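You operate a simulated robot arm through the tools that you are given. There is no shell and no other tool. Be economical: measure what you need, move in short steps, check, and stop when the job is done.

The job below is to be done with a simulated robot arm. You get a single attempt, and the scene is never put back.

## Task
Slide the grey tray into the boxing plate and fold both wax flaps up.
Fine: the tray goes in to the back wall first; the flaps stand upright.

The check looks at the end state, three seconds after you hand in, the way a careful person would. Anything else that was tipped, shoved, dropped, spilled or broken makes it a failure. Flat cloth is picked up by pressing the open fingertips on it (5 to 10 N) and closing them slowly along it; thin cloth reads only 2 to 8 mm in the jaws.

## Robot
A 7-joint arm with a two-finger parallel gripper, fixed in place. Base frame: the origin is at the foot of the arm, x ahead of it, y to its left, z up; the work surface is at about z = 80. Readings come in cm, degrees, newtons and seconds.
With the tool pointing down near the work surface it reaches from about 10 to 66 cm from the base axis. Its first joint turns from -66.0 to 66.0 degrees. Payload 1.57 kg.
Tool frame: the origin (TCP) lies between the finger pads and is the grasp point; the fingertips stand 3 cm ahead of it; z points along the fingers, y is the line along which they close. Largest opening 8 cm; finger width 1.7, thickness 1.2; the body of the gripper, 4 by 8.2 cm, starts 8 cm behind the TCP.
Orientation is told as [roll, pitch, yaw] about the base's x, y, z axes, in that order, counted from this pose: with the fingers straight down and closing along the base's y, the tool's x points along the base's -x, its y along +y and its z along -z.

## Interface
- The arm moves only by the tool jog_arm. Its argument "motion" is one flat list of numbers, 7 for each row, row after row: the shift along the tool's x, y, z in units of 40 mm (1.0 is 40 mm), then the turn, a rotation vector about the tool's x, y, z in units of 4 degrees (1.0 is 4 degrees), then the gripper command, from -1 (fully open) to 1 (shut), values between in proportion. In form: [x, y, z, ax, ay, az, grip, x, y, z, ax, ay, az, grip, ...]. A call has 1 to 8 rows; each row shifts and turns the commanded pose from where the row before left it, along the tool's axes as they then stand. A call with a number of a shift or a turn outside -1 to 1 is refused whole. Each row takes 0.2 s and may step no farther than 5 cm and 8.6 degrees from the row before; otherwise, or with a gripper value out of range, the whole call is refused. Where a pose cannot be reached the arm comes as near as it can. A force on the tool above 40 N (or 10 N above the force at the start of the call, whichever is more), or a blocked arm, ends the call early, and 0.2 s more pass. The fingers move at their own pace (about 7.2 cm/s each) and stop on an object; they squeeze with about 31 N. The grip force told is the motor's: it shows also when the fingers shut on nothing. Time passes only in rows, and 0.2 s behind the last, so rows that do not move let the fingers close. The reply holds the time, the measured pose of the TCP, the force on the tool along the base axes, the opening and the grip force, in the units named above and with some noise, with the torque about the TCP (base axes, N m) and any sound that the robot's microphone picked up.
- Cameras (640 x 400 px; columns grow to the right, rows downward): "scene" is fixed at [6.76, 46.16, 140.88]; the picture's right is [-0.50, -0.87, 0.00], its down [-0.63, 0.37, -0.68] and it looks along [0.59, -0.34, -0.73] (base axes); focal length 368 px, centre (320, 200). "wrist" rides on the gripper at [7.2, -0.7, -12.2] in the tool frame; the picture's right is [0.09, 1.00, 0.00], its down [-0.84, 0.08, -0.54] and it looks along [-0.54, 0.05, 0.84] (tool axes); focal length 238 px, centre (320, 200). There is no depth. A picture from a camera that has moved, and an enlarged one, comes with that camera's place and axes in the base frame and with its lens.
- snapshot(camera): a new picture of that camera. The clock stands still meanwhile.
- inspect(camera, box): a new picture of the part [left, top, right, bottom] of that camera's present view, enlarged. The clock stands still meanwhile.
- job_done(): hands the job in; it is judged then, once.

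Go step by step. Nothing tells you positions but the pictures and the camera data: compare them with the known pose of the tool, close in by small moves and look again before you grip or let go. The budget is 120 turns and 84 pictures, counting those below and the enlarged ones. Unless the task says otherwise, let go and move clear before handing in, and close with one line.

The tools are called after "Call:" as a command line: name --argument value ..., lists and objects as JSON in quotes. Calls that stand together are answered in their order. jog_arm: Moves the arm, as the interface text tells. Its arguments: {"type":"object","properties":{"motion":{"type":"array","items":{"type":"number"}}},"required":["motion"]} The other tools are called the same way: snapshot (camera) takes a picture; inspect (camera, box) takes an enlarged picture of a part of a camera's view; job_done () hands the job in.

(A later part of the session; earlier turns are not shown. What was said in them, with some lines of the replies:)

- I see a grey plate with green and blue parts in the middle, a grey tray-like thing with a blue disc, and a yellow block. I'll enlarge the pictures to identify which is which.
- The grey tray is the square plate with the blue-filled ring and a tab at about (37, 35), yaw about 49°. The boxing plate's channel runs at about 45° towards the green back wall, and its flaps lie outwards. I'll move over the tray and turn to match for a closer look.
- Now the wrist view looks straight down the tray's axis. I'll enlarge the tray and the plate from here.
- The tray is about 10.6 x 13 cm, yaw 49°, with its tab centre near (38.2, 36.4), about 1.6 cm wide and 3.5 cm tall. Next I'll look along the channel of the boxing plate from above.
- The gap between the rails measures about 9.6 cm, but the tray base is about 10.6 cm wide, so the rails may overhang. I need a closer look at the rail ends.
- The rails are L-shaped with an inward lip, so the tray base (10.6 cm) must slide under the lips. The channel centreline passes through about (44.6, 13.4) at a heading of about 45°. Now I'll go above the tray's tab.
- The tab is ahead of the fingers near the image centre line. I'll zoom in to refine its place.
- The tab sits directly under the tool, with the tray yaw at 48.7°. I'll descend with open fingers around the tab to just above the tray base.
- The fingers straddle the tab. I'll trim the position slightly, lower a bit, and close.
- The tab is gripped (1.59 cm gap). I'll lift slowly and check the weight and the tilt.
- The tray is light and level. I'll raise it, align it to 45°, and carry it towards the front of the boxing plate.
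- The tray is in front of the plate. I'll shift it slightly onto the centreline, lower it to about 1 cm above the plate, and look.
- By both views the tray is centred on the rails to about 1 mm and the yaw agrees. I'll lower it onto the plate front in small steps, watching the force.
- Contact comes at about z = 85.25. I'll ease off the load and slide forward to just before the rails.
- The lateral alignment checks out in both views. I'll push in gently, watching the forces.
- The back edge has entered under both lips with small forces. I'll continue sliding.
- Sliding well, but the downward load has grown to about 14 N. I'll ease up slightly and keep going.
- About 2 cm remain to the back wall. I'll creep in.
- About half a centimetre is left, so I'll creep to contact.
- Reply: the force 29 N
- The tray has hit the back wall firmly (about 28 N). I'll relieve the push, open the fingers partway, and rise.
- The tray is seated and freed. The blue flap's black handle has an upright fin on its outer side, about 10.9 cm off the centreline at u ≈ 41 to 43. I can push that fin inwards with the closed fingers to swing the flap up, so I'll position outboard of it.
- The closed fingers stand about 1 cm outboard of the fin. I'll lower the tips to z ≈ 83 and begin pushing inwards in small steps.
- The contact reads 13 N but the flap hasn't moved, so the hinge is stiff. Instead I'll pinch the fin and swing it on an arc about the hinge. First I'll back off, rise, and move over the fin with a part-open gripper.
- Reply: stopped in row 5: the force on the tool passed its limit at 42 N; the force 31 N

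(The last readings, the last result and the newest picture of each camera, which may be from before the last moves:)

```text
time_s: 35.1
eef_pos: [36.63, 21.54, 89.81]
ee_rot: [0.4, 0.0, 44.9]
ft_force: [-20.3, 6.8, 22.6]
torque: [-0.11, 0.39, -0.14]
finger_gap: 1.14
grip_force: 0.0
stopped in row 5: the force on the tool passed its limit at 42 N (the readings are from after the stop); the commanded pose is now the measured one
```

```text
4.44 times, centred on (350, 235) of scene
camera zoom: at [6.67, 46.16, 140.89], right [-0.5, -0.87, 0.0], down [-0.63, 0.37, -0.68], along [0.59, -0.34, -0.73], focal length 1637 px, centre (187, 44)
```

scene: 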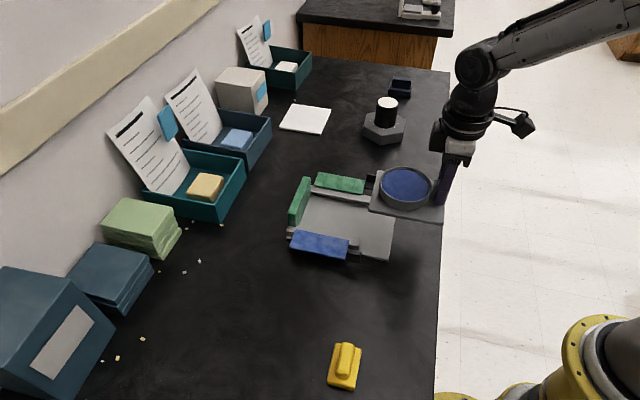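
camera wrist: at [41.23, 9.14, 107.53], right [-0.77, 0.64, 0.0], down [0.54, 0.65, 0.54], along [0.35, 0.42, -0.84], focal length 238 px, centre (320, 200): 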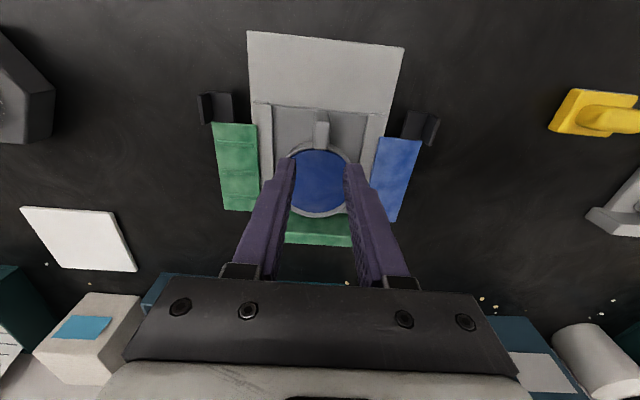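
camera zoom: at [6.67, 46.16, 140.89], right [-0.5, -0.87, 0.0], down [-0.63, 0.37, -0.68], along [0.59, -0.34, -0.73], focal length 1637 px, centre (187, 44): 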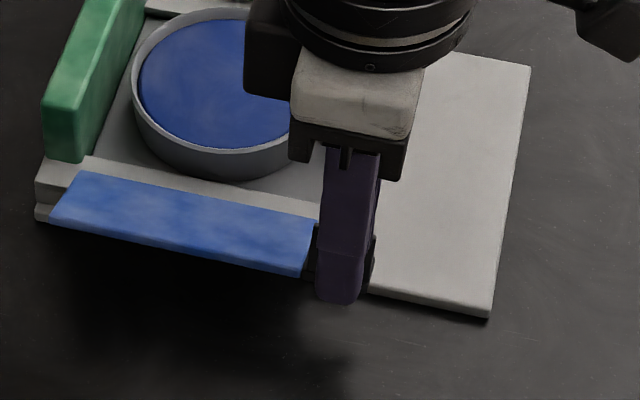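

Rising dragged the fin up by friction, and the flap now stands at roughly 45°, with the fingertip pressing on the fin's outer face. I'll back off outwards and see whether it stays.

Call:
jog_arm --motion '[0, 0.15, 0, 0, 0, 0, 0.7, 0, 0.15, 0, 0, 0, 0, 1, 0, 0.1, 0, 0, 0, 0, 1, 0, 0, 0, 0, 0, 0, 1]'

Call:
inspect --camera "wrist" --box '[200, 60, 400, 240]'

Call:
inspect --camera "scene" --box '[290, 190, 410, 280]'

```text
time_s: 36.1
eef_pos: [35.83, 22.55, 89.43]
ee_rot: [0.2, 0.0, 45.0]
ft_force: [-0.5, 0.6, 0.1]
torque: [0.02, 0.01, 0.0]
finger_gap: 0.01
grip_force: 21.0
```

```text
2.22 times, centred on (300, 150) of wrist
camera zoom: at [31.3, 16.87, 101.73], right [-0.77, 0.64, 0.0], down [0.54, 0.64, 0.54], along [0.34, 0.42, -0.84], focal length 530 px, centre (364, 311)
```

zoom: 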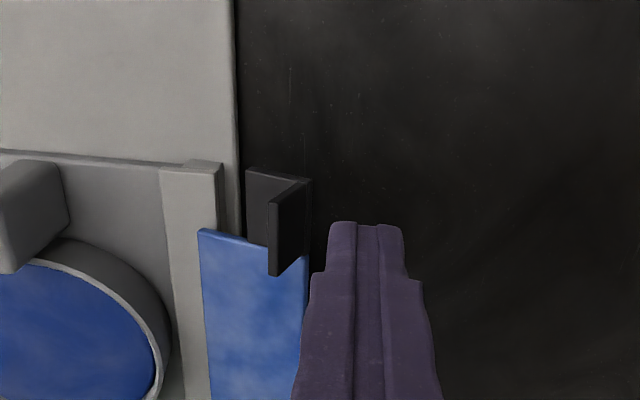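

```text
4.44 times, centred on (350, 235) of scene
camera zoom: at [6.75, 46.16, 140.88], right [-0.5, -0.87, 0.0], down [-0.63, 0.37, -0.68], along [0.59, -0.34, -0.73], focal length 1637 px, centre (187, 44)
```

zoom: 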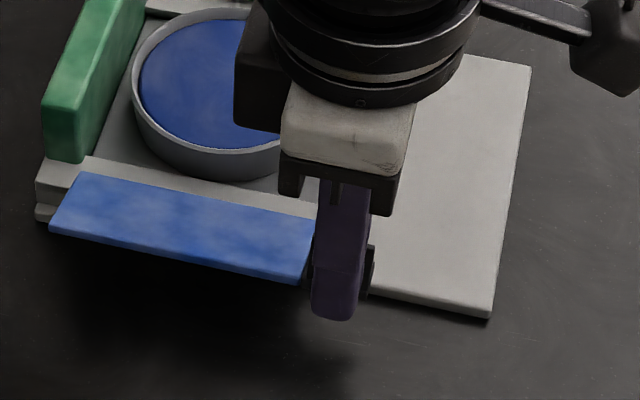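

The flap stays partly raised at about 25°, so the hinge holds by friction. I'll lower the fingers outboard of its lower corner and push inwards from there.

Call:
jog_arm --motion '[0, 0, 0.42, 0, 0, 0, 1, 0, 0, 0.42, 0, 0, 0, 1, 0, -0.1, 0, 0, 0, 0, 1, 0, -0.1, 0, 0, 0, 0, 1, 0, -0.1, 0, 0, 0, 0, 1, 0, -0.1, 0, 0, 0, 0, 1, 0, 0, 0, 0, 0, 0, 1]'

Call:
inspect --camera "wrist" --box '[220, 60, 420, 240]'

Call:
inspect --camera "scene" --box '[290, 190, 410, 280]'

```text
time_s: 37.5
eef_pos: [36.31, 21.75, 86.3]
ee_rot: [0.8, 0.3, 45.1]
ft_force: [-5.5, 5.5, 2.1]
torque: [0.07, 0.1, 0.04]
finger_gap: 0.02
grip_force: 21.4
stopped in row 6: the force on the tool passed its limit at 47 N (the readings are from after the stop); the commanded pose is now the measured one
```

```text
2.22 times, centred on (320, 150) of wrist
camera zoom: at [31.94, 16.19, 98.44], right [-0.77, 0.64, 0.01], down [0.54, 0.64, 0.54], along [0.34, 0.42, -0.84], focal length 530 px, centre (320, 311)
```

zoom: 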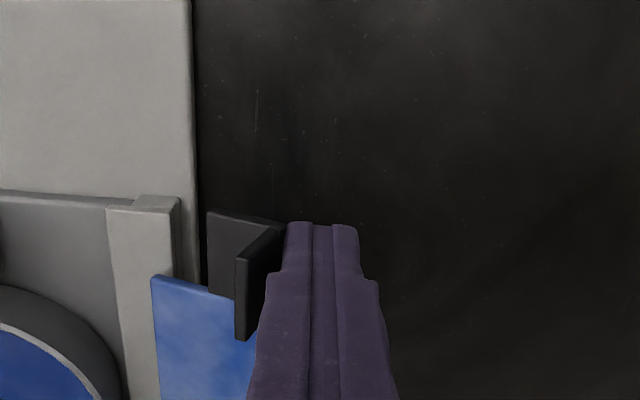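

```text
4.44 times, centred on (350, 235) of scene
camera zoom: at [6.74, 46.17, 140.88], right [-0.5, -0.87, 0.0], down [-0.63, 0.37, -0.68], along [0.59, -0.34, -0.73], focal length 1637 px, centre (187, 44)
```

zoom: 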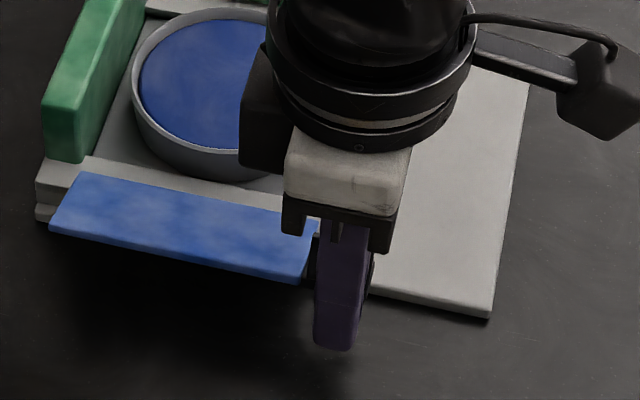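

Pushing sideways with vertical fingers jams. It will be better to tilt the tool so the fingers point down and inwards, get the tips under the flap's outer edge, and lift on an arc. I'll back off and tilt by 44°.

Call:
jog_arm --motion '[0, 0.3, 0, 0, 0, 0, 1, 0, 0.35, 0, 0, 0, 0, 1, 0, 0, 0, 1, 0, 0, 1, 0, 0, 0, 1, 0, 0, 1, 0, 0, 0, 1, 0, 0, 1, 0, 0, 0, 1, 0, 0, 1, 0, 0, 0, 1, 0, 0, 1, 0, 0, 0, 1, 0, 0, 1]'

Call:
jog_arm --motion '[0, 0, 0, 1, 0, 0, 1, 0, 0, 0, 1, 0, 0, 1, 0, 0, 0, 1, 0, 0, 1, 0, 0, 0, 1, 0, 0, 1, 0, 0, 0, 1, 0, 0, 1, 0, 0, 0, 0, 0, 0, 1]'

Call:
inspect --camera "scene" --box '[290, 190, 410, 280]'

Call:
snapshot --camera "wrist"

```text
time_s: 39.3
eef_pos: [34.59, 23.74, 86.39]
ee_rot: [-23.3, 0.1, 44.9]
ft_force: [-0.3, 0.7, -0.5]
torque: [0.02, -0.02, 0.03]
finger_gap: 0.0
grip_force: 20.8
```

```text
time_s: 40.7
eef_pos: [34.53, 23.66, 86.15]
ee_rot: [-43.3, 0.2, 45.0]
ft_force: [0.7, 0.6, 0.1]
torque: [-0.01, -0.02, -0.01]
finger_gap: 0.0
grip_force: 21.3
```

```text
4.44 times, centred on (350, 235) of scene
camera zoom: at [6.75, 46.16, 140.88], right [-0.5, -0.87, 0.0], down [-0.63, 0.37, -0.68], along [0.59, -0.34, -0.73], focal length 1637 px, centre (187, 44)
```

zoom: 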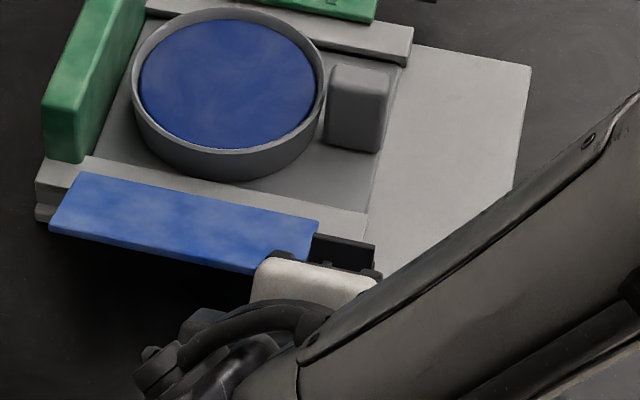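

```text
38 pictures are left
camera wrist: at [24.03, 24.08, 95.62], right [-0.58, 0.45, -0.68], down [0.29, 0.9, 0.34], along [0.76, 0.0, -0.65], focal length 238 px, centre (320, 200)
```

wrist: 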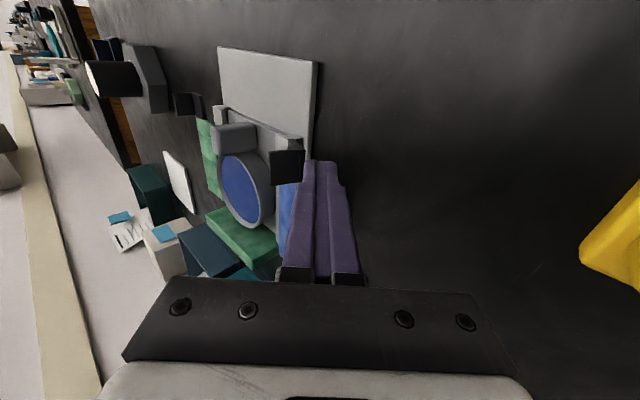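

The flap is holding and the tool is tilted outboard of it. I'll lower the tips, then bring them in under the flap's edge until contact.

Call:
jog_arm --motion '[0, 0.137, 0.145, 0, 0, 0, 1, 0, 0.137, 0.145, 0, 0, 0, 1, 0, -0.1, 0.094, 0, 0, 0, 1, 0, -0.1, 0.094, 0, 0, 0, 1, 0, -0.07, 0.066, 0, 0, 0, 1, 0, 0, 0, 0, 0, 0, 1]'

Call:
inspect --camera "scene" --box '[290, 190, 410, 280]'

Call:
inspect --camera "wrist" --box '[200, 80, 400, 260]'

```text
time_s: 42.1
eef_pos: [35.54, 22.73, 84.61]
ee_rot: [-43.2, 0.1, 45.0]
ft_force: [0.0, 1.0, -0.1]
torque: [0.02, 0.01, -0.03]
finger_gap: 0.01
grip_force: 21.5
```

```text
4.44 times, centred on (350, 235) of scene
camera zoom: at [6.76, 46.16, 140.88], right [-0.5, -0.87, 0.0], down [-0.63, 0.37, -0.68], along [0.59, -0.34, -0.73], focal length 1637 px, centre (187, 44)
```

zoom: 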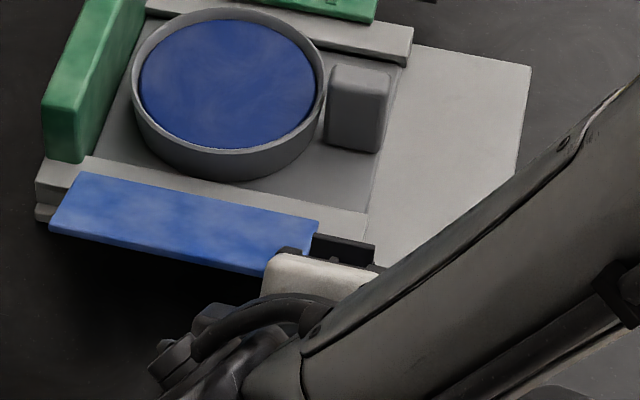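

```text
2.22 times, centred on (300, 170) of wrist
camera zoom: at [24.96, 23.04, 94.01], right [-0.58, 0.45, -0.68], down [0.29, 0.89, 0.34], along [0.76, 0.0, -0.65], focal length 530 px, centre (364, 267)
```

zoom: 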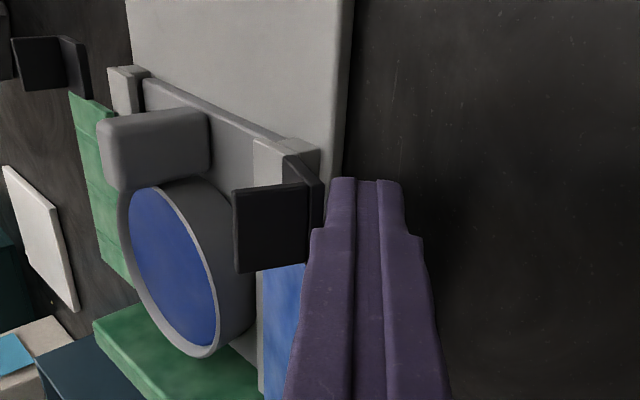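

The finger pair now lies alongside the underside of the tab, so moving along tool −y pushes it up and inwards. I'll start with small steps.

Call:
jog_arm --motion '[0, -0.1, 0, 0, 0, 0, 1, 0, -0.1, 0, 0, 0, 0, 1, 0, -0.1, 0, 0, 0, 0, 1, 0, 0, 0, 0, 0, 0, 1]'

Call:
inspect --camera "wrist" --box '[200, 80, 400, 260]'

```text
time_s: 43.1
eef_pos: [36.19, 22.06, 85.47]
ee_rot: [-43.3, 0.2, 45.0]
ft_force: [-0.1, -0.1, -0.6]
torque: [-0.01, 0.01, -0.03]
finger_gap: 0.0
grip_force: 21.2
```

```text
2.22 times, centred on (300, 170) of wrist
camera zoom: at [25.67, 22.46, 94.81], right [-0.58, 0.45, -0.68], down [0.29, 0.9, 0.34], along [0.76, 0.0, -0.65], focal length 530 px, centre (364, 267)
```

zoom: 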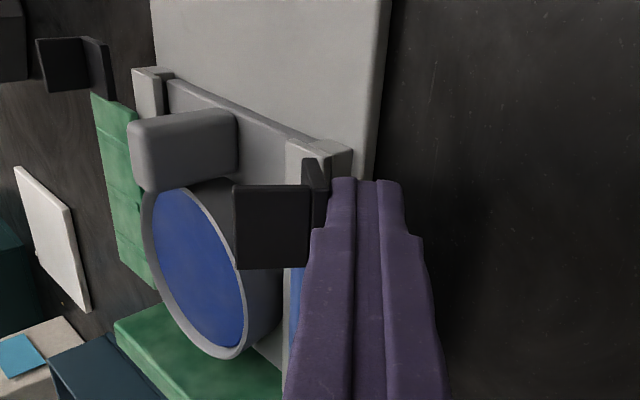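

The flap follows with little force. Now I'll swing the tool about the hinge, rotating it back to upright while lifting.

Call:
jog_arm --motion '[0, -0.12, -0.043, -1, 0, 0, 1, 0, -0.12, -0.043, -1, 0, 0, 1, 0, -0.12, -0.043, -1, 0, 0, 1, 0, -0.12, -0.043, -1, 0, 0, 1, 0, 0, 0, 0, 0, 0, 1]'

Call:
inspect --camera "wrist" --box '[200, 80, 400, 260]'

```text
time_s: 44.3
eef_pos: [36.99, 21.21, 87.07]
ee_rot: [-27.2, 0.1, 45.0]
ft_force: [0.4, 0.6, 0.0]
torque: [0.06, 0.0, 0.02]
finger_gap: 0.0
grip_force: 21.5
```

```text
2.22 times, centred on (300, 170) of wrist
camera zoom: at [28.52, 19.65, 98.27], right [-0.69, 0.56, -0.45], down [0.37, 0.82, 0.44], along [0.62, 0.14, -0.77], focal length 530 px, centre (364, 267)
```

zoom: 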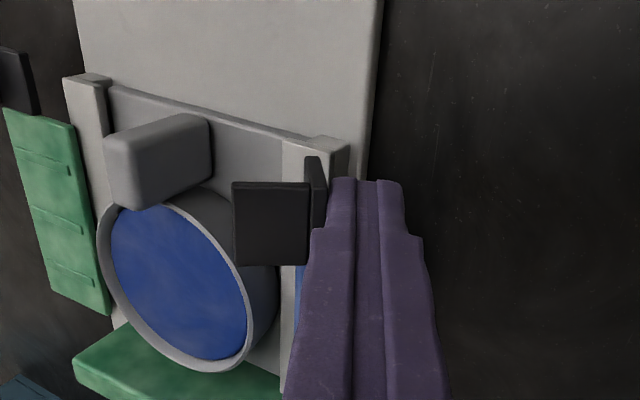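

Working well. I'll continue the swing.

Call:
jog_arm --motion '[0, -0.12, -0.043, -1, 0, 0, 1, 0, -0.12, -0.043, -1, 0, 0, 1, 0, -0.12, -0.043, -1, 0, 0, 1, 0, -0.12, -0.043, -1, 0, 0, 1, 0, -0.12, -0.043, -1, 0, 0, 1, 0, -0.12, -0.043, -1, 0, 0, 1, 0, 0, 0, 0, 0, 0, 1]'

Call:
inspect --camera "wrist" --box '[200, 80, 400, 260]'

Call:
inspect --camera "scene" --box '[290, 180, 410, 270]'

```text
time_s: 45.9
eef_pos: [38.76, 19.52, 89.03]
ee_rot: [-3.2, 0.1, 44.9]
ft_force: [-0.1, 0.2, -0.3]
torque: [0.0, -0.02, 0.0]
finger_gap: 0.02
grip_force: 20.9
```

```text
2.22 times, centred on (300, 170) of wrist
camera zoom: at [33.69, 14.44, 101.18], right [-0.77, 0.64, -0.06], down [0.52, 0.67, 0.53], along [0.38, 0.38, -0.84], focal length 530 px, centre (364, 267)
```

zoom: 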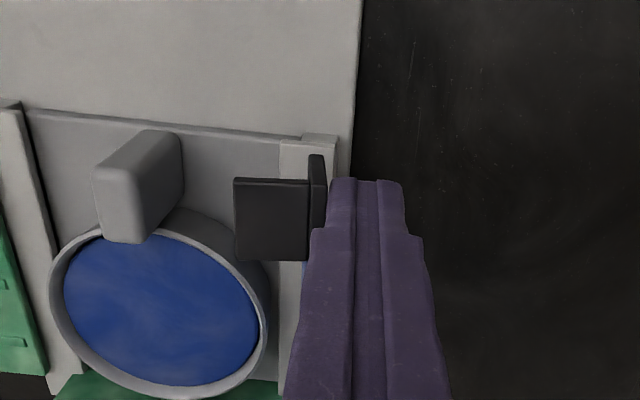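

```text
4.44 times, centred on (350, 225) of scene
camera zoom: at [6.76, 46.16, 140.88], right [-0.5, -0.87, 0.0], down [-0.63, 0.37, -0.68], along [0.59, -0.34, -0.73], focal length 1637 px, centre (187, 89)
```

zoom: 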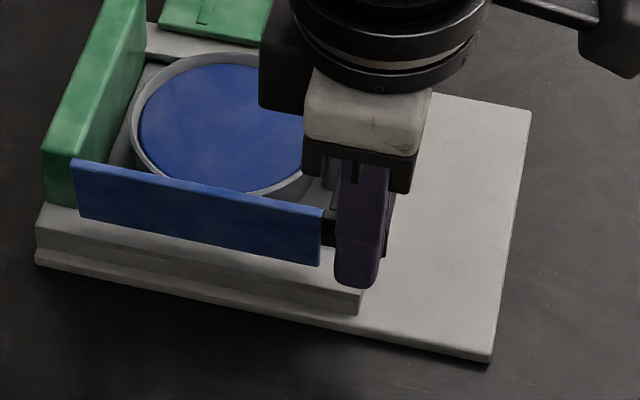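

The blue flap is now close to upright, leaning out perhaps 8°. I'll straighten the tool and nudge further in.

Call:
jog_arm --motion '[0, -0.05, 0, -0.8, 0, 0, 1, 0, -0.05, 0, 0, 0, 0, 1, 0, -0.05, 0, 0, 0, 0, 1, 0, 0, 0, 0, 0, 0, 1]'

Call:
inspect --camera "scene" --box '[290, 180, 410, 270]'

```text
time_s: 46.9
eef_pos: [39.13, 19.17, 89.04]
ee_rot: [0.0, 0.2, 45.0]
ft_force: [0.1, 0.4, 0.4]
torque: [-0.02, 0.01, 0.02]
finger_gap: 0.0
grip_force: 21.5
```

```text
4.44 times, centred on (350, 225) of scene
camera zoom: at [6.75, 46.16, 140.88], right [-0.5, -0.87, 0.0], down [-0.63, 0.37, -0.68], along [0.59, -0.34, -0.73], focal length 1637 px, centre (187, 89)
```

zoom: 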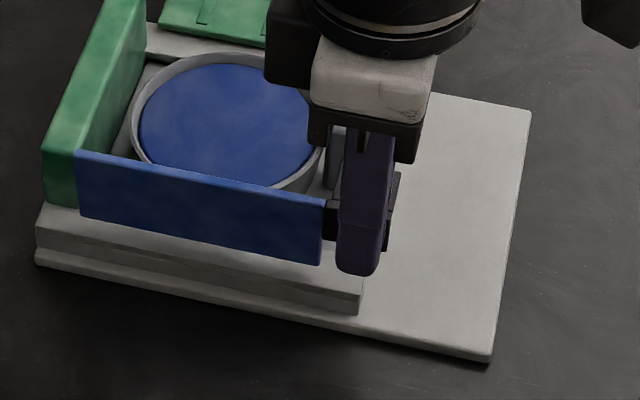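

Call:
inspect --camera "wrist" --box '[220, 100, 360, 240]'

```text
2.86 times, centred on (290, 170) of wrist
camera zoom: at [34.67, 13.52, 101.28], right [-0.77, 0.64, 0.0], down [0.54, 0.65, 0.54], along [0.35, 0.41, -0.84], focal length 681 px, centre (406, 286)
```

zoom: 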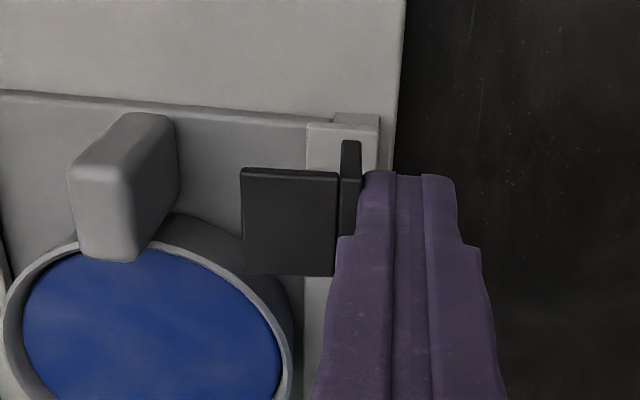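

Nearly vertical, about 2° short. I'll nudge 0.2 cm more, then withdraw outwards and up.

Call:
jog_arm --motion '[0, -0.045, 0, 0, 0, 0, 1, 0, 0, 0, 0, 0, 0, 1, 0, 0.15, 0, 0, 0, 0, 1, 0, 0.4, 0, 0, 0, 0, 1, 0, 0.3, -0.5, 0, 0, 0, 1, 0, 0, -0.8, 0, 0, 0, 1, 0, 0, -0.8, 0, 0, 0, 1]'

Call:
inspect --camera "wrist" --box '[140, 40, 340, 240]'

Call:
inspect --camera "scene" --box '[290, 160, 410, 270]'

```text
time_s: 48.5
eef_pos: [36.7, 21.5, 97.4]
ee_rot: [-0.1, 0.3, 45.0]
ft_force: [1.1, -0.2, -0.1]
torque: [0.02, 0.01, -0.02]
finger_gap: 0.0
grip_force: 20.7
```

```text
2.00 times, centred on (240, 140) of wrist
camera zoom: at [32.14, 15.98, 109.63], right [-0.77, 0.64, 0.0], down [0.54, 0.65, 0.54], along [0.34, 0.41, -0.84], focal length 477 px, centre (480, 320)
```

zoom: 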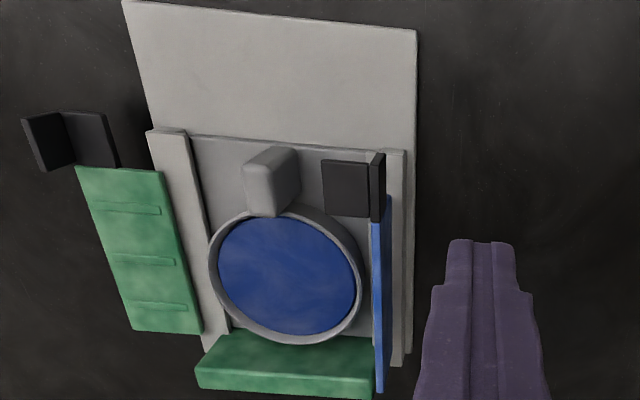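

```text
3.64 times, centred on (350, 215) of scene
camera zoom: at [6.75, 46.16, 140.88], right [-0.5, -0.87, 0.0], down [-0.63, 0.37, -0.68], along [0.59, -0.34, -0.73], focal length 1340 px, centre (211, 146)
```

zoom: 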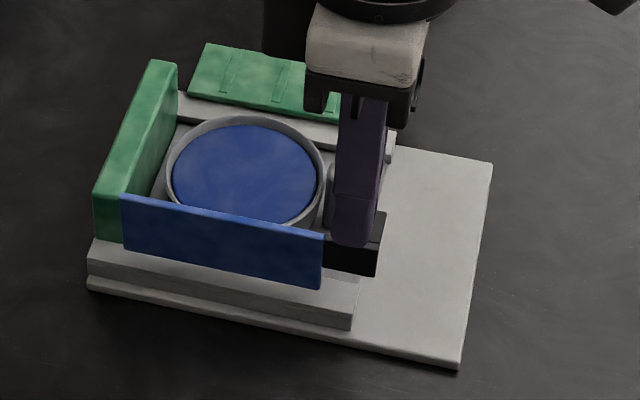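

The blue flap stands upright on its own. Now I'll do the green flap the same way, mirrored: cross over high to outboard of it, then tilt the other way.

Call:
jog_arm --motion '[0, -0.96, 0, 0, 0, 0, 1, 0, -0.96, 0, 0, 0, 0, 1, 0, -0.96, 0, 0, 0, 0, 1, 0, -0.96, 0, 0, 0, 0, 1, 0, -0.96, 0, 0, 0, 0, 1, 0, -0.96, 0, 0, 0, 0, 1, 0, -0.96, 0, 0, 0, 0, 1, 0, 0, 0, 0, 0, 0, 1]'

Call:
jog_arm --motion '[0, 0, 0, -1, 0, 0, 1, 0, 0, 0, -1, 0, 0, 1, 0, 0, 0, -1, 0, 0, 1, 0, 0, 0, -1, 0, 0, 1, 0, 0, 0, -1, 0, 0, 1, 0, 0, 0, -1, 0, 0, 1, 0, 0, 0, -1, 0, 0, 1, 0, 0, 0, -1, 0, 0, 1]'

Call:
snapshot --camera "scene"

Call:
snapshot --camera "wrist"

```text
time_s: 50.3
eef_pos: [55.83, 2.24, 97.73]
ee_rot: [0.0, 0.1, 45.0]
ft_force: [0.2, 0.2, 1.0]
torque: [-0.03, 0.0, 0.01]
finger_gap: 0.01
grip_force: 21.2
```

```text
time_s: 52.1
eef_pos: [55.93, 2.39, 97.55]
ee_rot: [32.1, 0.1, 44.9]
ft_force: [0.8, -0.2, 0.0]
torque: [0.0, 0.02, -0.04]
finger_gap: 0.0
grip_force: 21.6
```

```text
27 pictures are left
```

scene: 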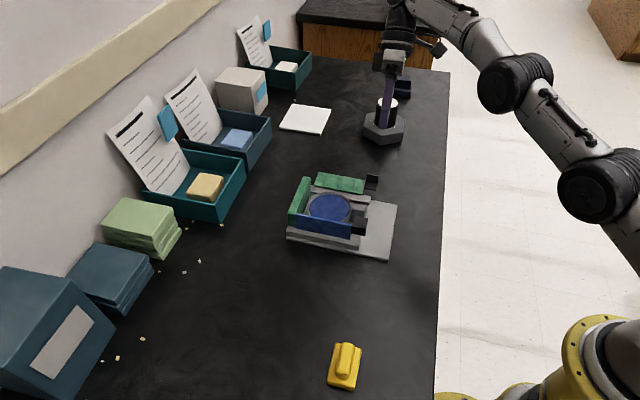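

```text
26 pictures are left
camera wrist: at [55.87, -7.68, 107.53], right [-0.66, 0.53, 0.53], down [0.75, 0.44, 0.5], along [0.04, 0.72, -0.69], focal length 238 px, centre (320, 200)
```

wrist: 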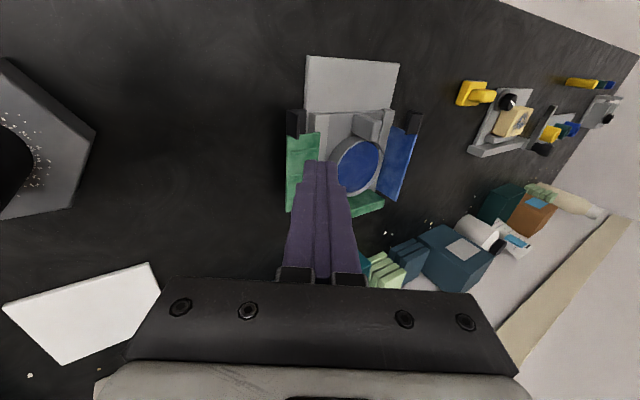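

Reach and clearances look fine. I'll add the last 8° of tilt and descend to just outside the green flap's edge.

Call:
jog_arm --motion '[0, 0, 0, -1, 0, 0, 1, 0, 0, 0, -1, 0, 0, 1, 0, -0.386, 0.46, 0, 0, 0, 1, 0, -0.386, 0.46, 0, 0, 0, 1, 0, -0.386, 0.46, 0, 0, 0, 1, 0, -0.386, 0.46, 0, 0, 0, 1, 0, -0.32, 0.383, 0, 0, 0, 1, 0, 0, 0, 0, 0, 0, 1]'

Call:
inspect --camera "wrist" --box '[220, 60, 440, 260]'

Call:
inspect --camera "scene" --box '[290, 100, 450, 240]'

```text
time_s: 53.9
eef_pos: [53.66, 2.49, 85.04]
ee_rot: [40.0, 0.2, 45.0]
ft_force: [-0.5, -0.4, 0.3]
torque: [0.0, 0.02, -0.01]
finger_gap: 0.01
grip_force: 21.6
out of reach, approached as far as the arm can: row 1
```

```text
2.00 times, centred on (330, 160) of wrist
camera zoom: at [54.55, -8.46, 93.99], right [-0.6, 0.48, 0.64], down [0.8, 0.39, 0.46], along [-0.03, 0.79, -0.61], focal length 477 px, centre (300, 280)
```

zoom: 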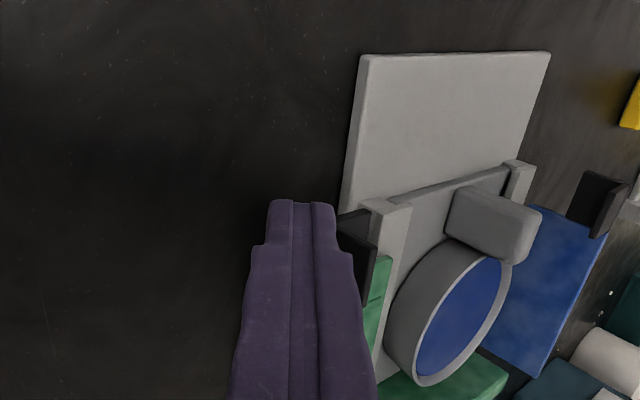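

```text
2.86 times, centred on (370, 170) of scene
camera zoom: at [6.76, 46.16, 140.88], right [-0.5, -0.87, 0.0], down [-0.63, 0.37, -0.68], along [0.59, -0.34, -0.73], focal length 1053 px, centre (177, 286)
```

zoom: 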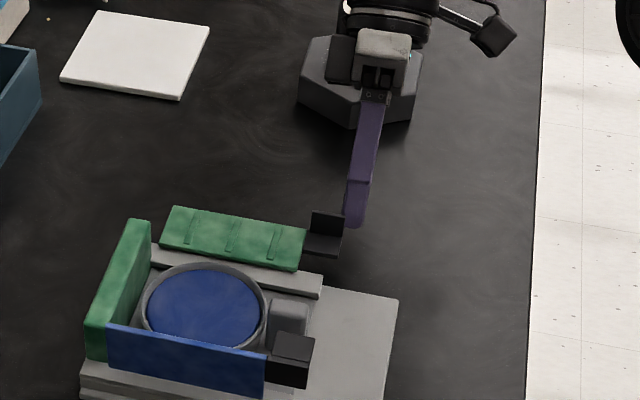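

The arm was near its reach limit, so the tool ended about 1.3 cm short in u and slightly close in. I'll move outwards a little, shift along u, and lower.

Call:
jog_arm --motion '[0, -0.153, -0.129, 0, 0, 0, 1, -0.35, 0, 0, 0, 0, 0, 1, 0, -0.11, 0.134, 0, 0, 0, 1, 0, -0.11, 0.134, 0, 0, 0, 1, 0, 0, 0, 0, 0, 0, 1]'

Call:
inspect --camera "wrist" --box '[220, 60, 440, 260]'

```text
time_s: 55.1
eef_pos: [55.11, 3.13, 83.52]
ee_rot: [39.9, 0.2, 44.9]
ft_force: [-0.9, -0.8, -0.2]
torque: [-0.01, -0.02, 0.02]
finger_gap: 0.02
grip_force: 21.2
```

```text
2.00 times, centred on (330, 160) of wrist
camera zoom: at [56.02, -8.0, 92.54], right [-0.6, 0.48, 0.64], down [0.8, 0.39, 0.46], along [-0.03, 0.79, -0.61], focal length 477 px, centre (300, 280)
```

zoom: 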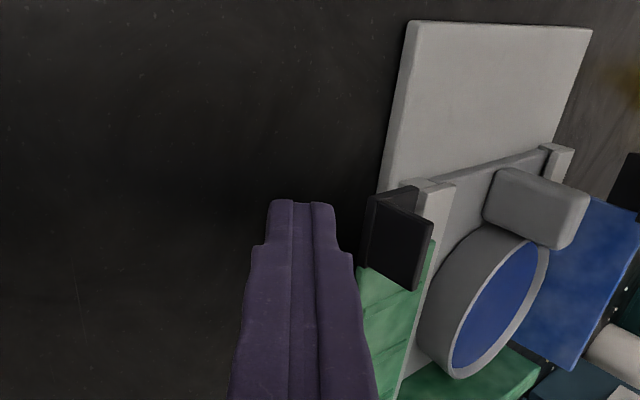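

Position is good: the tip's inner corner is just outside and below the flap edge. I'll move in 0.8 cm, then push along +y (up and inwards).

Call:
jog_arm --motion '[0, 0.077, 0.064, 0, 0, 0, 1, 0, 0.077, 0.064, 0, 0, 0, 1, 0, 0.08, 0, 0, 0, 0, 1, 0, 0.08, 0, 0, 0, 0, 1, 0, 0, 0, 0, 0, 0, 1]'

Call:
inspect --camera "wrist" --box '[220, 60, 440, 260]'

Call:
inspect --camera "scene" --box '[290, 150, 410, 240]'

```text
time_s: 56.3
eef_pos: [54.2, 3.96, 84.23]
ee_rot: [39.8, 0.3, 44.9]
ft_force: [3.9, -5.9, 0.9]
torque: [-0.13, -0.05, 0.1]
finger_gap: 0.0
grip_force: 21.5
```

```text
2.00 times, centred on (330, 160) of wrist
camera zoom: at [55.18, -7.09, 93.15], right [-0.6, 0.48, 0.64], down [0.8, 0.39, 0.46], along [-0.03, 0.79, -0.61], focal length 477 px, centre (300, 280)
```

zoom: 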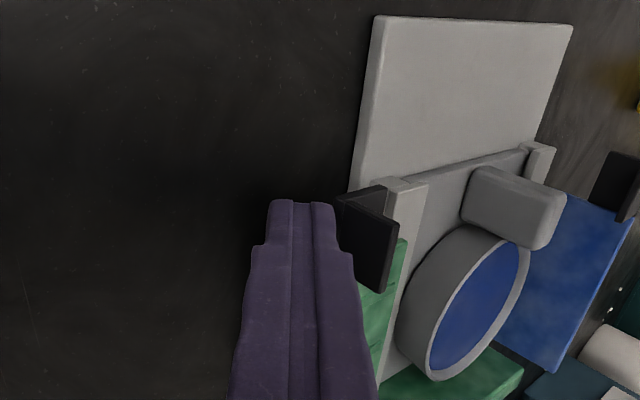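

```text
4.44 times, centred on (350, 195) of scene
camera zoom: at [6.77, 46.15, 140.89], right [-0.5, -0.87, 0.0], down [-0.63, 0.37, -0.68], along [0.59, -0.34, -0.73], focal length 1637 px, centre (187, 222)
```

zoom: 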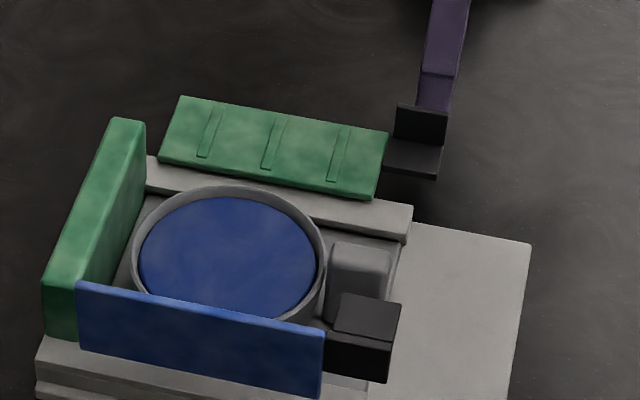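

The tip meets the fin's outer face rather than its underside. I'll back out, drop 0.75 cm, and come in lower.

Call:
jog_arm --motion '[0, -0.134, -0.1125, 0, 0, 0, 1, 0, -0.12, 0.144, 0, 0, 0, 1, 0, 0.07, 0.059, 0, 0, 0, 1, 0, 0.07, 0.059, 0, 0, 0, 1, 0, 0.07, 0.059, 0, 0, 0, 1, 0, 0, 0, 0, 0, 0, 1]'

```text
time_s: 57.7
eef_pos: [53.88, 4.3, 83.5]
ee_rot: [40.1, 0.2, 45.0]
ft_force: [-0.3, -0.6, 0.2]
torque: [-0.02, -0.01, 0.02]
finger_gap: 0.03
grip_force: 21.0
```

No contact force, so the tip is now under the edge. I'll lift along +y.

Call:
jog_arm --motion '[0, 0.08, 0, 0, 0, 0, 1, 0, 0.08, 0, 0, 0, 0, 1, 0, 0.08, 0, 0, 0, 0, 1, 0, 0.08, 0, 0, 0, 0, 1, 0, 0, 0, 0, 0, 0, 1]'

Call:
inspect --camera "scene" --box '[290, 150, 410, 240]'

Call:
inspect --camera "wrist" --box '[220, 60, 440, 260]'

```text
time_s: 58.9
eef_pos: [53.09, 4.97, 83.98]
ee_rot: [40.1, 0.3, 45.1]
ft_force: [-1.8, -0.5, -0.2]
torque: [-0.02, -0.02, -0.04]
finger_gap: 0.0
grip_force: 21.0
```

```text
4.44 times, centred on (350, 195) of scene
camera zoom: at [6.75, 46.16, 140.88], right [-0.5, -0.87, 0.0], down [-0.63, 0.37, -0.68], along [0.59, -0.34, -0.73], focal length 1637 px, centre (187, 222)
```

zoom: 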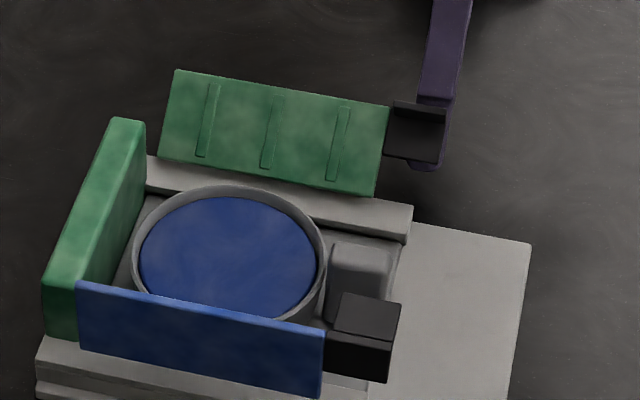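

```text
2.00 times, centred on (330, 160) of wrist
camera zoom: at [54.02, -6.05, 92.95], right [-0.6, 0.47, 0.64], down [0.8, 0.39, 0.46], along [-0.03, 0.79, -0.61], focal length 477 px, centre (300, 280)
```

zoom: 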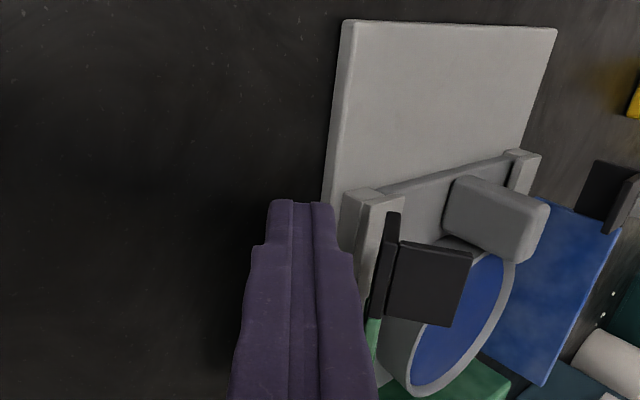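

The green flap is rising. I'll continue with the combined swing, rotating the tool back towards upright.

Call:
jog_arm --motion '[0, 0.1, 0, 0, 0, 0, 1, 0, 0.12, -0.045, 1, 0, 0, 1, 0, 0.12, -0.045, 1, 0, 0, 1, 0, 0.12, -0.045, 1, 0, 0, 1, 0, 0.12, -0.045, 1, 0, 0, 1, 0, 0, 0, 0, 0, 0, 1]'

Call:
inspect --camera "scene" --box '[290, 150, 410, 240]'

Call:
inspect --camera "wrist" --box '[220, 60, 440, 260]'

```text
time_s: 60.3
eef_pos: [52.14, 5.89, 86.21]
ee_rot: [24.0, 0.2, 44.9]
ft_force: [0.1, 0.6, 0.4]
torque: [0.01, -0.01, 0.0]
finger_gap: 0.01
grip_force: 20.9
```

```text
4.44 times, centred on (350, 195) of scene
camera zoom: at [6.75, 46.16, 140.88], right [-0.5, -0.87, 0.0], down [-0.63, 0.37, -0.68], along [0.59, -0.34, -0.73], focal length 1637 px, centre (187, 222)
```

zoom: 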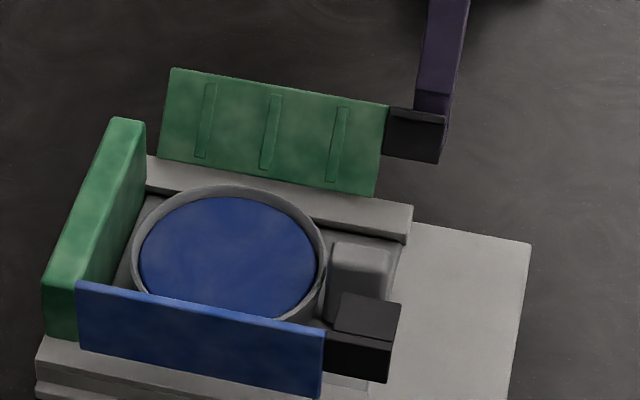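

```text
2.00 times, centred on (330, 160) of wrist
camera zoom: at [51.06, -3.13, 97.03], right [-0.71, 0.58, 0.4], down [0.7, 0.49, 0.52], along [0.11, 0.65, -0.75], focal length 477 px, centre (300, 280)
```

zoom: 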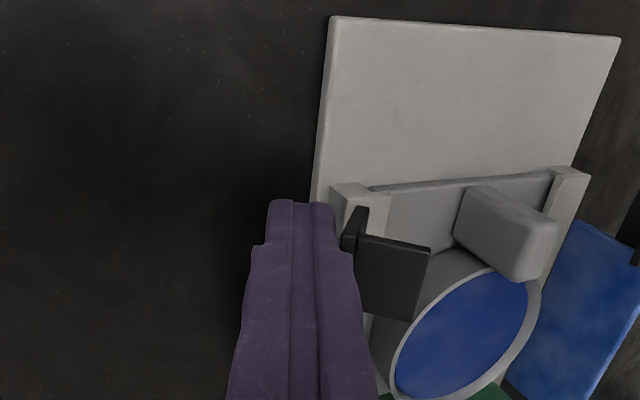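

Following nicely. I'll continue the swing.

Call:
jog_arm --motion '[0, 0.14, -0.03, 1, 0, 0, 1, 0, 0.14, -0.03, 1, 0, 0, 1, 0, 0.14, -0.03, 1, 0, 0, 1, 0, 0.12, -0.03, 1, 0, 0, 1, 0, 0.1, 0, 1, 0, 0, 1, 0, 0, 0, 0, 0, 0, 1]'

Call:
inspect --camera "scene" --box '[290, 150, 410, 240]'

Call:
inspect --camera "wrist" --box '[240, 80, 420, 240]'

```text
time_s: 61.7
eef_pos: [50.42, 7.5, 87.39]
ee_rot: [3.9, 0.1, 44.9]
ft_force: [0.2, 0.8, -1.3]
torque: [0.0, 0.0, -0.02]
finger_gap: 0.0
grip_force: 21.3
```

```text
4.44 times, centred on (350, 195) of scene
camera zoom: at [6.75, 46.16, 140.88], right [-0.5, -0.87, 0.0], down [-0.63, 0.37, -0.68], along [0.59, -0.34, -0.73], focal length 1637 px, centre (187, 222)
```

zoom: 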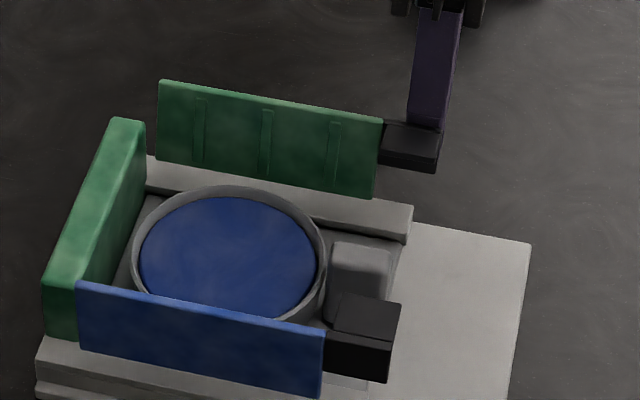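

```text
2.50 times, centred on (330, 160) of wrist
camera zoom: at [46.62, 1.4, 99.49], right [-0.77, 0.64, 0.07], down [0.56, 0.62, 0.54], along [0.3, 0.46, -0.84], focal length 596 px, centre (295, 300)
```

zoom: 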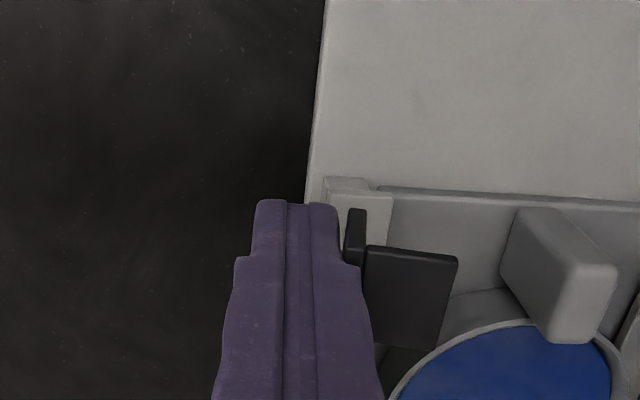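

About 75° now. I'll straighten the tool and nudge about 0.5 cm further.

Call:
jog_arm --motion '[0, 0.05, 0, 0.97, 0, 0, 1, 0, 0.04, 0, 0, 0, 0, 1, 0, 0.04, 0, 0, 0, 0, 1, 0, 0, 0, 0, 0, 0, 1]'

Call:
inspect --camera "wrist" --box '[300, 120, 400, 200]'

Call:
inspect --camera "scene" --box '[290, 150, 410, 240]'

```text
time_s: 62.7
eef_pos: [50.11, 8.06, 87.15]
ee_rot: [0.1, 0.2, 44.9]
ft_force: [-0.2, 0.2, -0.1]
torque: [0.0, 0.01, 0.06]
finger_gap: 0.0
grip_force: 21.7
```

```text
5.00 times, centred on (350, 160) of wrist
camera zoom: at [45.64, 2.33, 99.51], right [-0.77, 0.64, 0.0], down [0.54, 0.65, 0.54], along [0.34, 0.42, -0.84], focal length 1192 px, centre (170, 400)
```

zoom: 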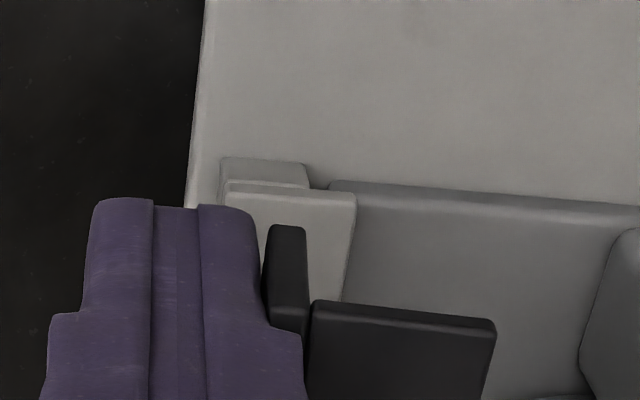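

```text
4.44 times, centred on (350, 195) of scene
camera zoom: at [6.76, 46.16, 140.88], right [-0.5, -0.87, 0.0], down [-0.63, 0.37, -0.68], along [0.59, -0.34, -0.73], focal length 1637 px, centre (187, 222)
```

zoom: 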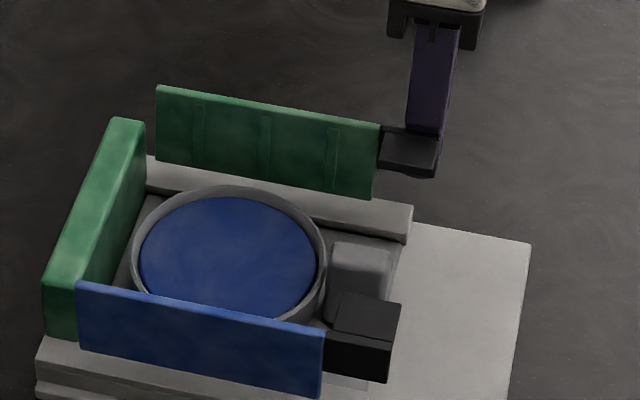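

Close to vertical. I'll withdraw and view both flaps end-on from the centreline to compare their lean.

Call:
jog_arm --motion '[0, -0.2, 0, 0, 0, 0, 1, 0, -0.4, 0, 0, 0, 0, 1, 0, 0, -0.8, 0, 0, 0, 1, 0.5, 0, -0.8, 0, 0, 0, 1, 0.8, 0.6, 0, 0, 0, 0, 1, 0.8, 0.9, 0, 0, 0, 0, 1, 0.2, 0.9, 0, 0, 0, 0, 1, 0, 0.12, 0, 0, 0, 0, 1]'

Call:
snapshot --camera "wrist"

```text
time_s: 64.5
eef_pos: [38.46, 6.9, 93.78]
ee_rot: [0.1, 0.2, 45.0]
ft_force: [0.3, -0.3, -0.5]
torque: [-0.04, -0.02, -0.01]
finger_gap: 0.03
grip_force: 21.6
```

```text
12 pictures are left
camera wrist: at [33.86, 1.24, 106.0], right [-0.77, 0.64, 0.0], down [0.54, 0.65, 0.54], along [0.34, 0.42, -0.84], focal length 238 px, centre (320, 200)
```

wrist: 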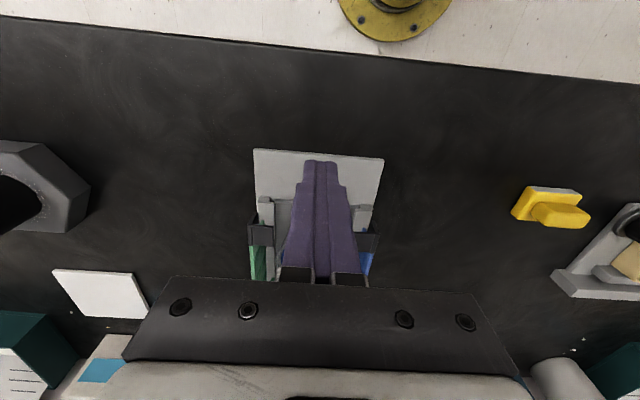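

Call:
inspect --camera "wrist" --box '[240, 185, 390, 285]'

```text
4.00 times, centred on (315, 235) of wrist
camera zoom: at [33.86, 1.24, 106.0], right [-0.77, 0.64, 0.0], down [0.54, 0.65, 0.54], along [0.34, 0.42, -0.84], focal length 953 px, centre (340, 60)
```

zoom: 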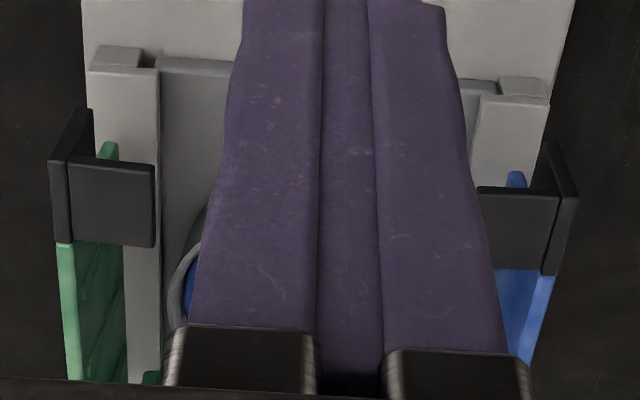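

The blue flap is vertical, but the green one leans out about 6°. I'll go back by the same path and nudge it 0.45 cm further.

Call:
jog_arm --motion '[0, -0.12, 0, 0, 0, 0, 1, -0.2, -0.9, 0, 0, 0, 0, 1, -0.8, -0.9, 0, 0, 0, 0, 1, -0.8, -0.6, 0, 0, 0, 0, 1, -0.5, 0, 0.8, 0, 0, 0, 1, 0, 0, 0.8, 0, 0, 0, 1, 0, 0, 0, 0, 0, 0, 1]'

Call:
jog_arm --motion '[0, 0.3, 0, 0, 0, 0, 1, 0, 0.25, 0, 0, 0, 0, 1, 0, 0.05, 0, 0, 0, 0, 1, 0, 0.055, 0, 0, 0, 0, 1, 0, 0.055, 0, 0, 0, 0, 1, 0, 0, 0, 0, 0, 0, 1]'

```text
time_s: 66.1
eef_pos: [51.85, 6.37, 87.45]
ee_rot: [0.1, 0.1, 45.0]
ft_force: [-0.7, 0.1, -0.2]
torque: [0.0, 0.03, 0.03]
finger_gap: 0.01
grip_force: 21.7
```

```text
time_s: 67.5
eef_pos: [49.96, 8.32, 87.27]
ee_rot: [0.0, 0.1, 45.0]
ft_force: [4.4, -5.6, -0.9]
torque: [-0.03, -0.04, 0.05]
finger_gap: 0.0
grip_force: 21.0
```

Call:
inspect --camera "wrist" --box '[300, 120, 400, 200]'

```text
5.00 times, centred on (350, 160) of wrist
camera zoom: at [45.4, 2.65, 99.48], right [-0.77, 0.64, 0.0], down [0.54, 0.65, 0.54], along [0.35, 0.41, -0.84], focal length 1192 px, centre (170, 400)
```

zoom: 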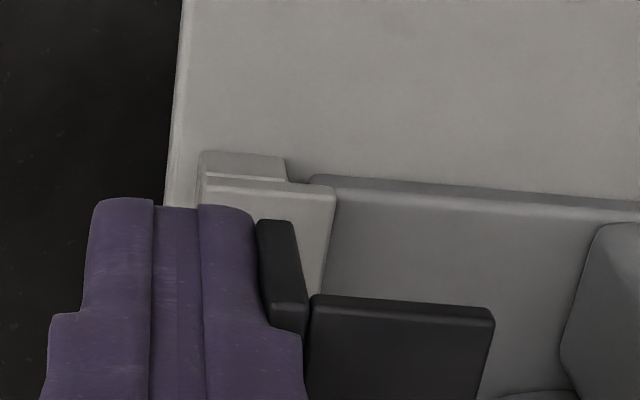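

The handle's edge now matches the vertical line, and the resistance suggests the hinge is at its stop. I'll withdraw the same way.

Call:
jog_arm --motion '[0, -0.2, 0, 0, 0, 0, 1, 0, -0.5, 0, 0, 0, 0, 1, 0, 0, -0.8, 0, 0, 0, 1, 0.5, 0, -0.8, 0, 0, 0, 1, 0.8, 0.6, -0.5, 0, 0, 0, 1, 0.8, 0.9, 0, 0, 0, 0, 1, 0.8, 0.9, 0, 0, 0, 0, 1, 0, 0.2, 0, 0, 0, 0, 1]'

Call:
inspect --camera "wrist" --box '[220, 180, 420, 290]'

Call:
inspect --camera "scene" --box '[270, 160, 410, 270]'

```text
time_s: 69.3
eef_pos: [36.02, 5.66, 95.86]
ee_rot: [0.1, 0.3, 44.8]
ft_force: [-0.2, 1.0, 0.6]
torque: [0.01, 0.0, -0.04]
finger_gap: 0.02
grip_force: 21.3
```

```text
3.20 times, centred on (320, 235) of wrist
camera zoom: at [31.52, 0.08, 108.0], right [-0.77, 0.64, 0.0], down [0.54, 0.65, 0.54], along [0.34, 0.42, -0.84], focal length 763 px, centre (320, 88)
```

zoom: 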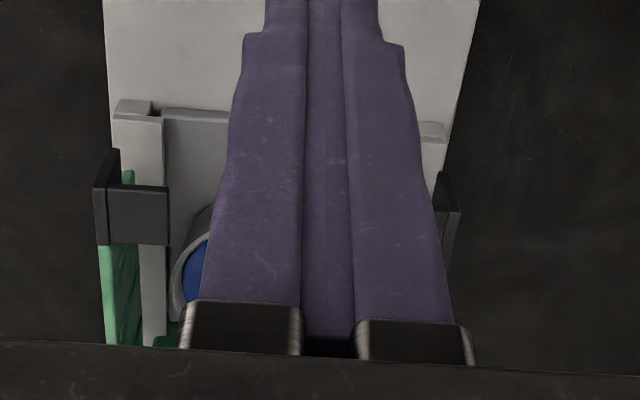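

```text
3.64 times, centred on (340, 215) of scene
camera zoom: at [6.75, 46.16, 140.88], right [-0.5, -0.87, 0.0], down [-0.63, 0.37, -0.68], along [0.59, -0.34, -0.73], focal length 1340 px, centre (247, 146)
```

zoom: 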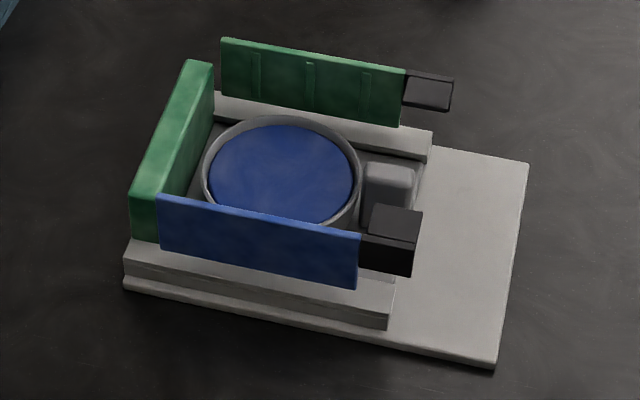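

Both flaps are upright and holding. One last close look will check that the tray is still against the back wall.

Call:
inspect --camera "scene" --box '[295, 175, 345, 215]'

Call:
snapshot --camera "scene"

```text
10.00 times, centred on (320, 195) of scene
camera zoom: at [6.75, 46.16, 140.88], right [-0.5, -0.87, 0.0], down [-0.63, 0.37, -0.68], along [0.59, -0.34, -0.73], focal length 3684 px, centre (320, 250)
```

zoom: 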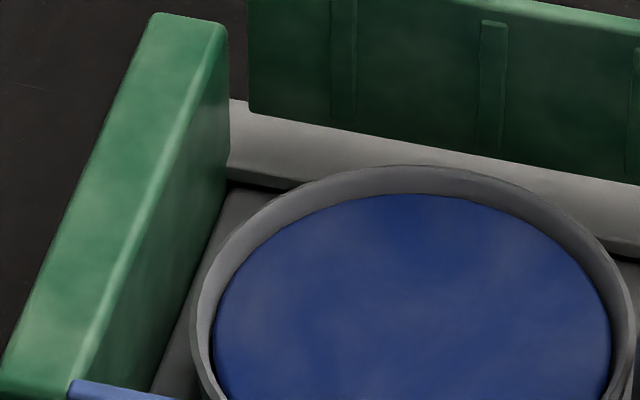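

```text
6 pictures are left
```

scene: 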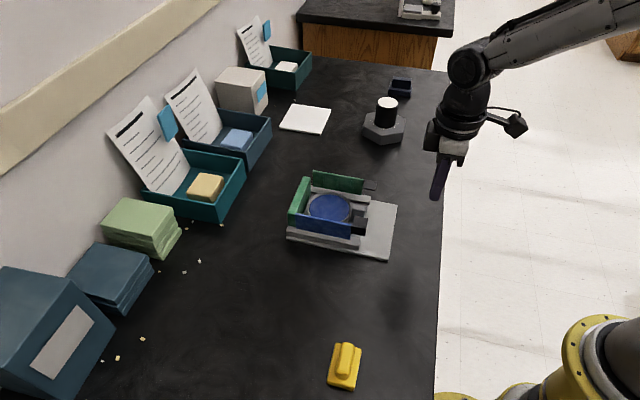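

The tray meets the back wall with no gap, both flaps stand upright, nothing else has moved, and the arm is clear. I'm handing in.

Call:
job_done

```text
The job is handed in.
```

The grey tray is in the boxing plate against the back wall, both wax flaps stand upright, and the arm is clear.
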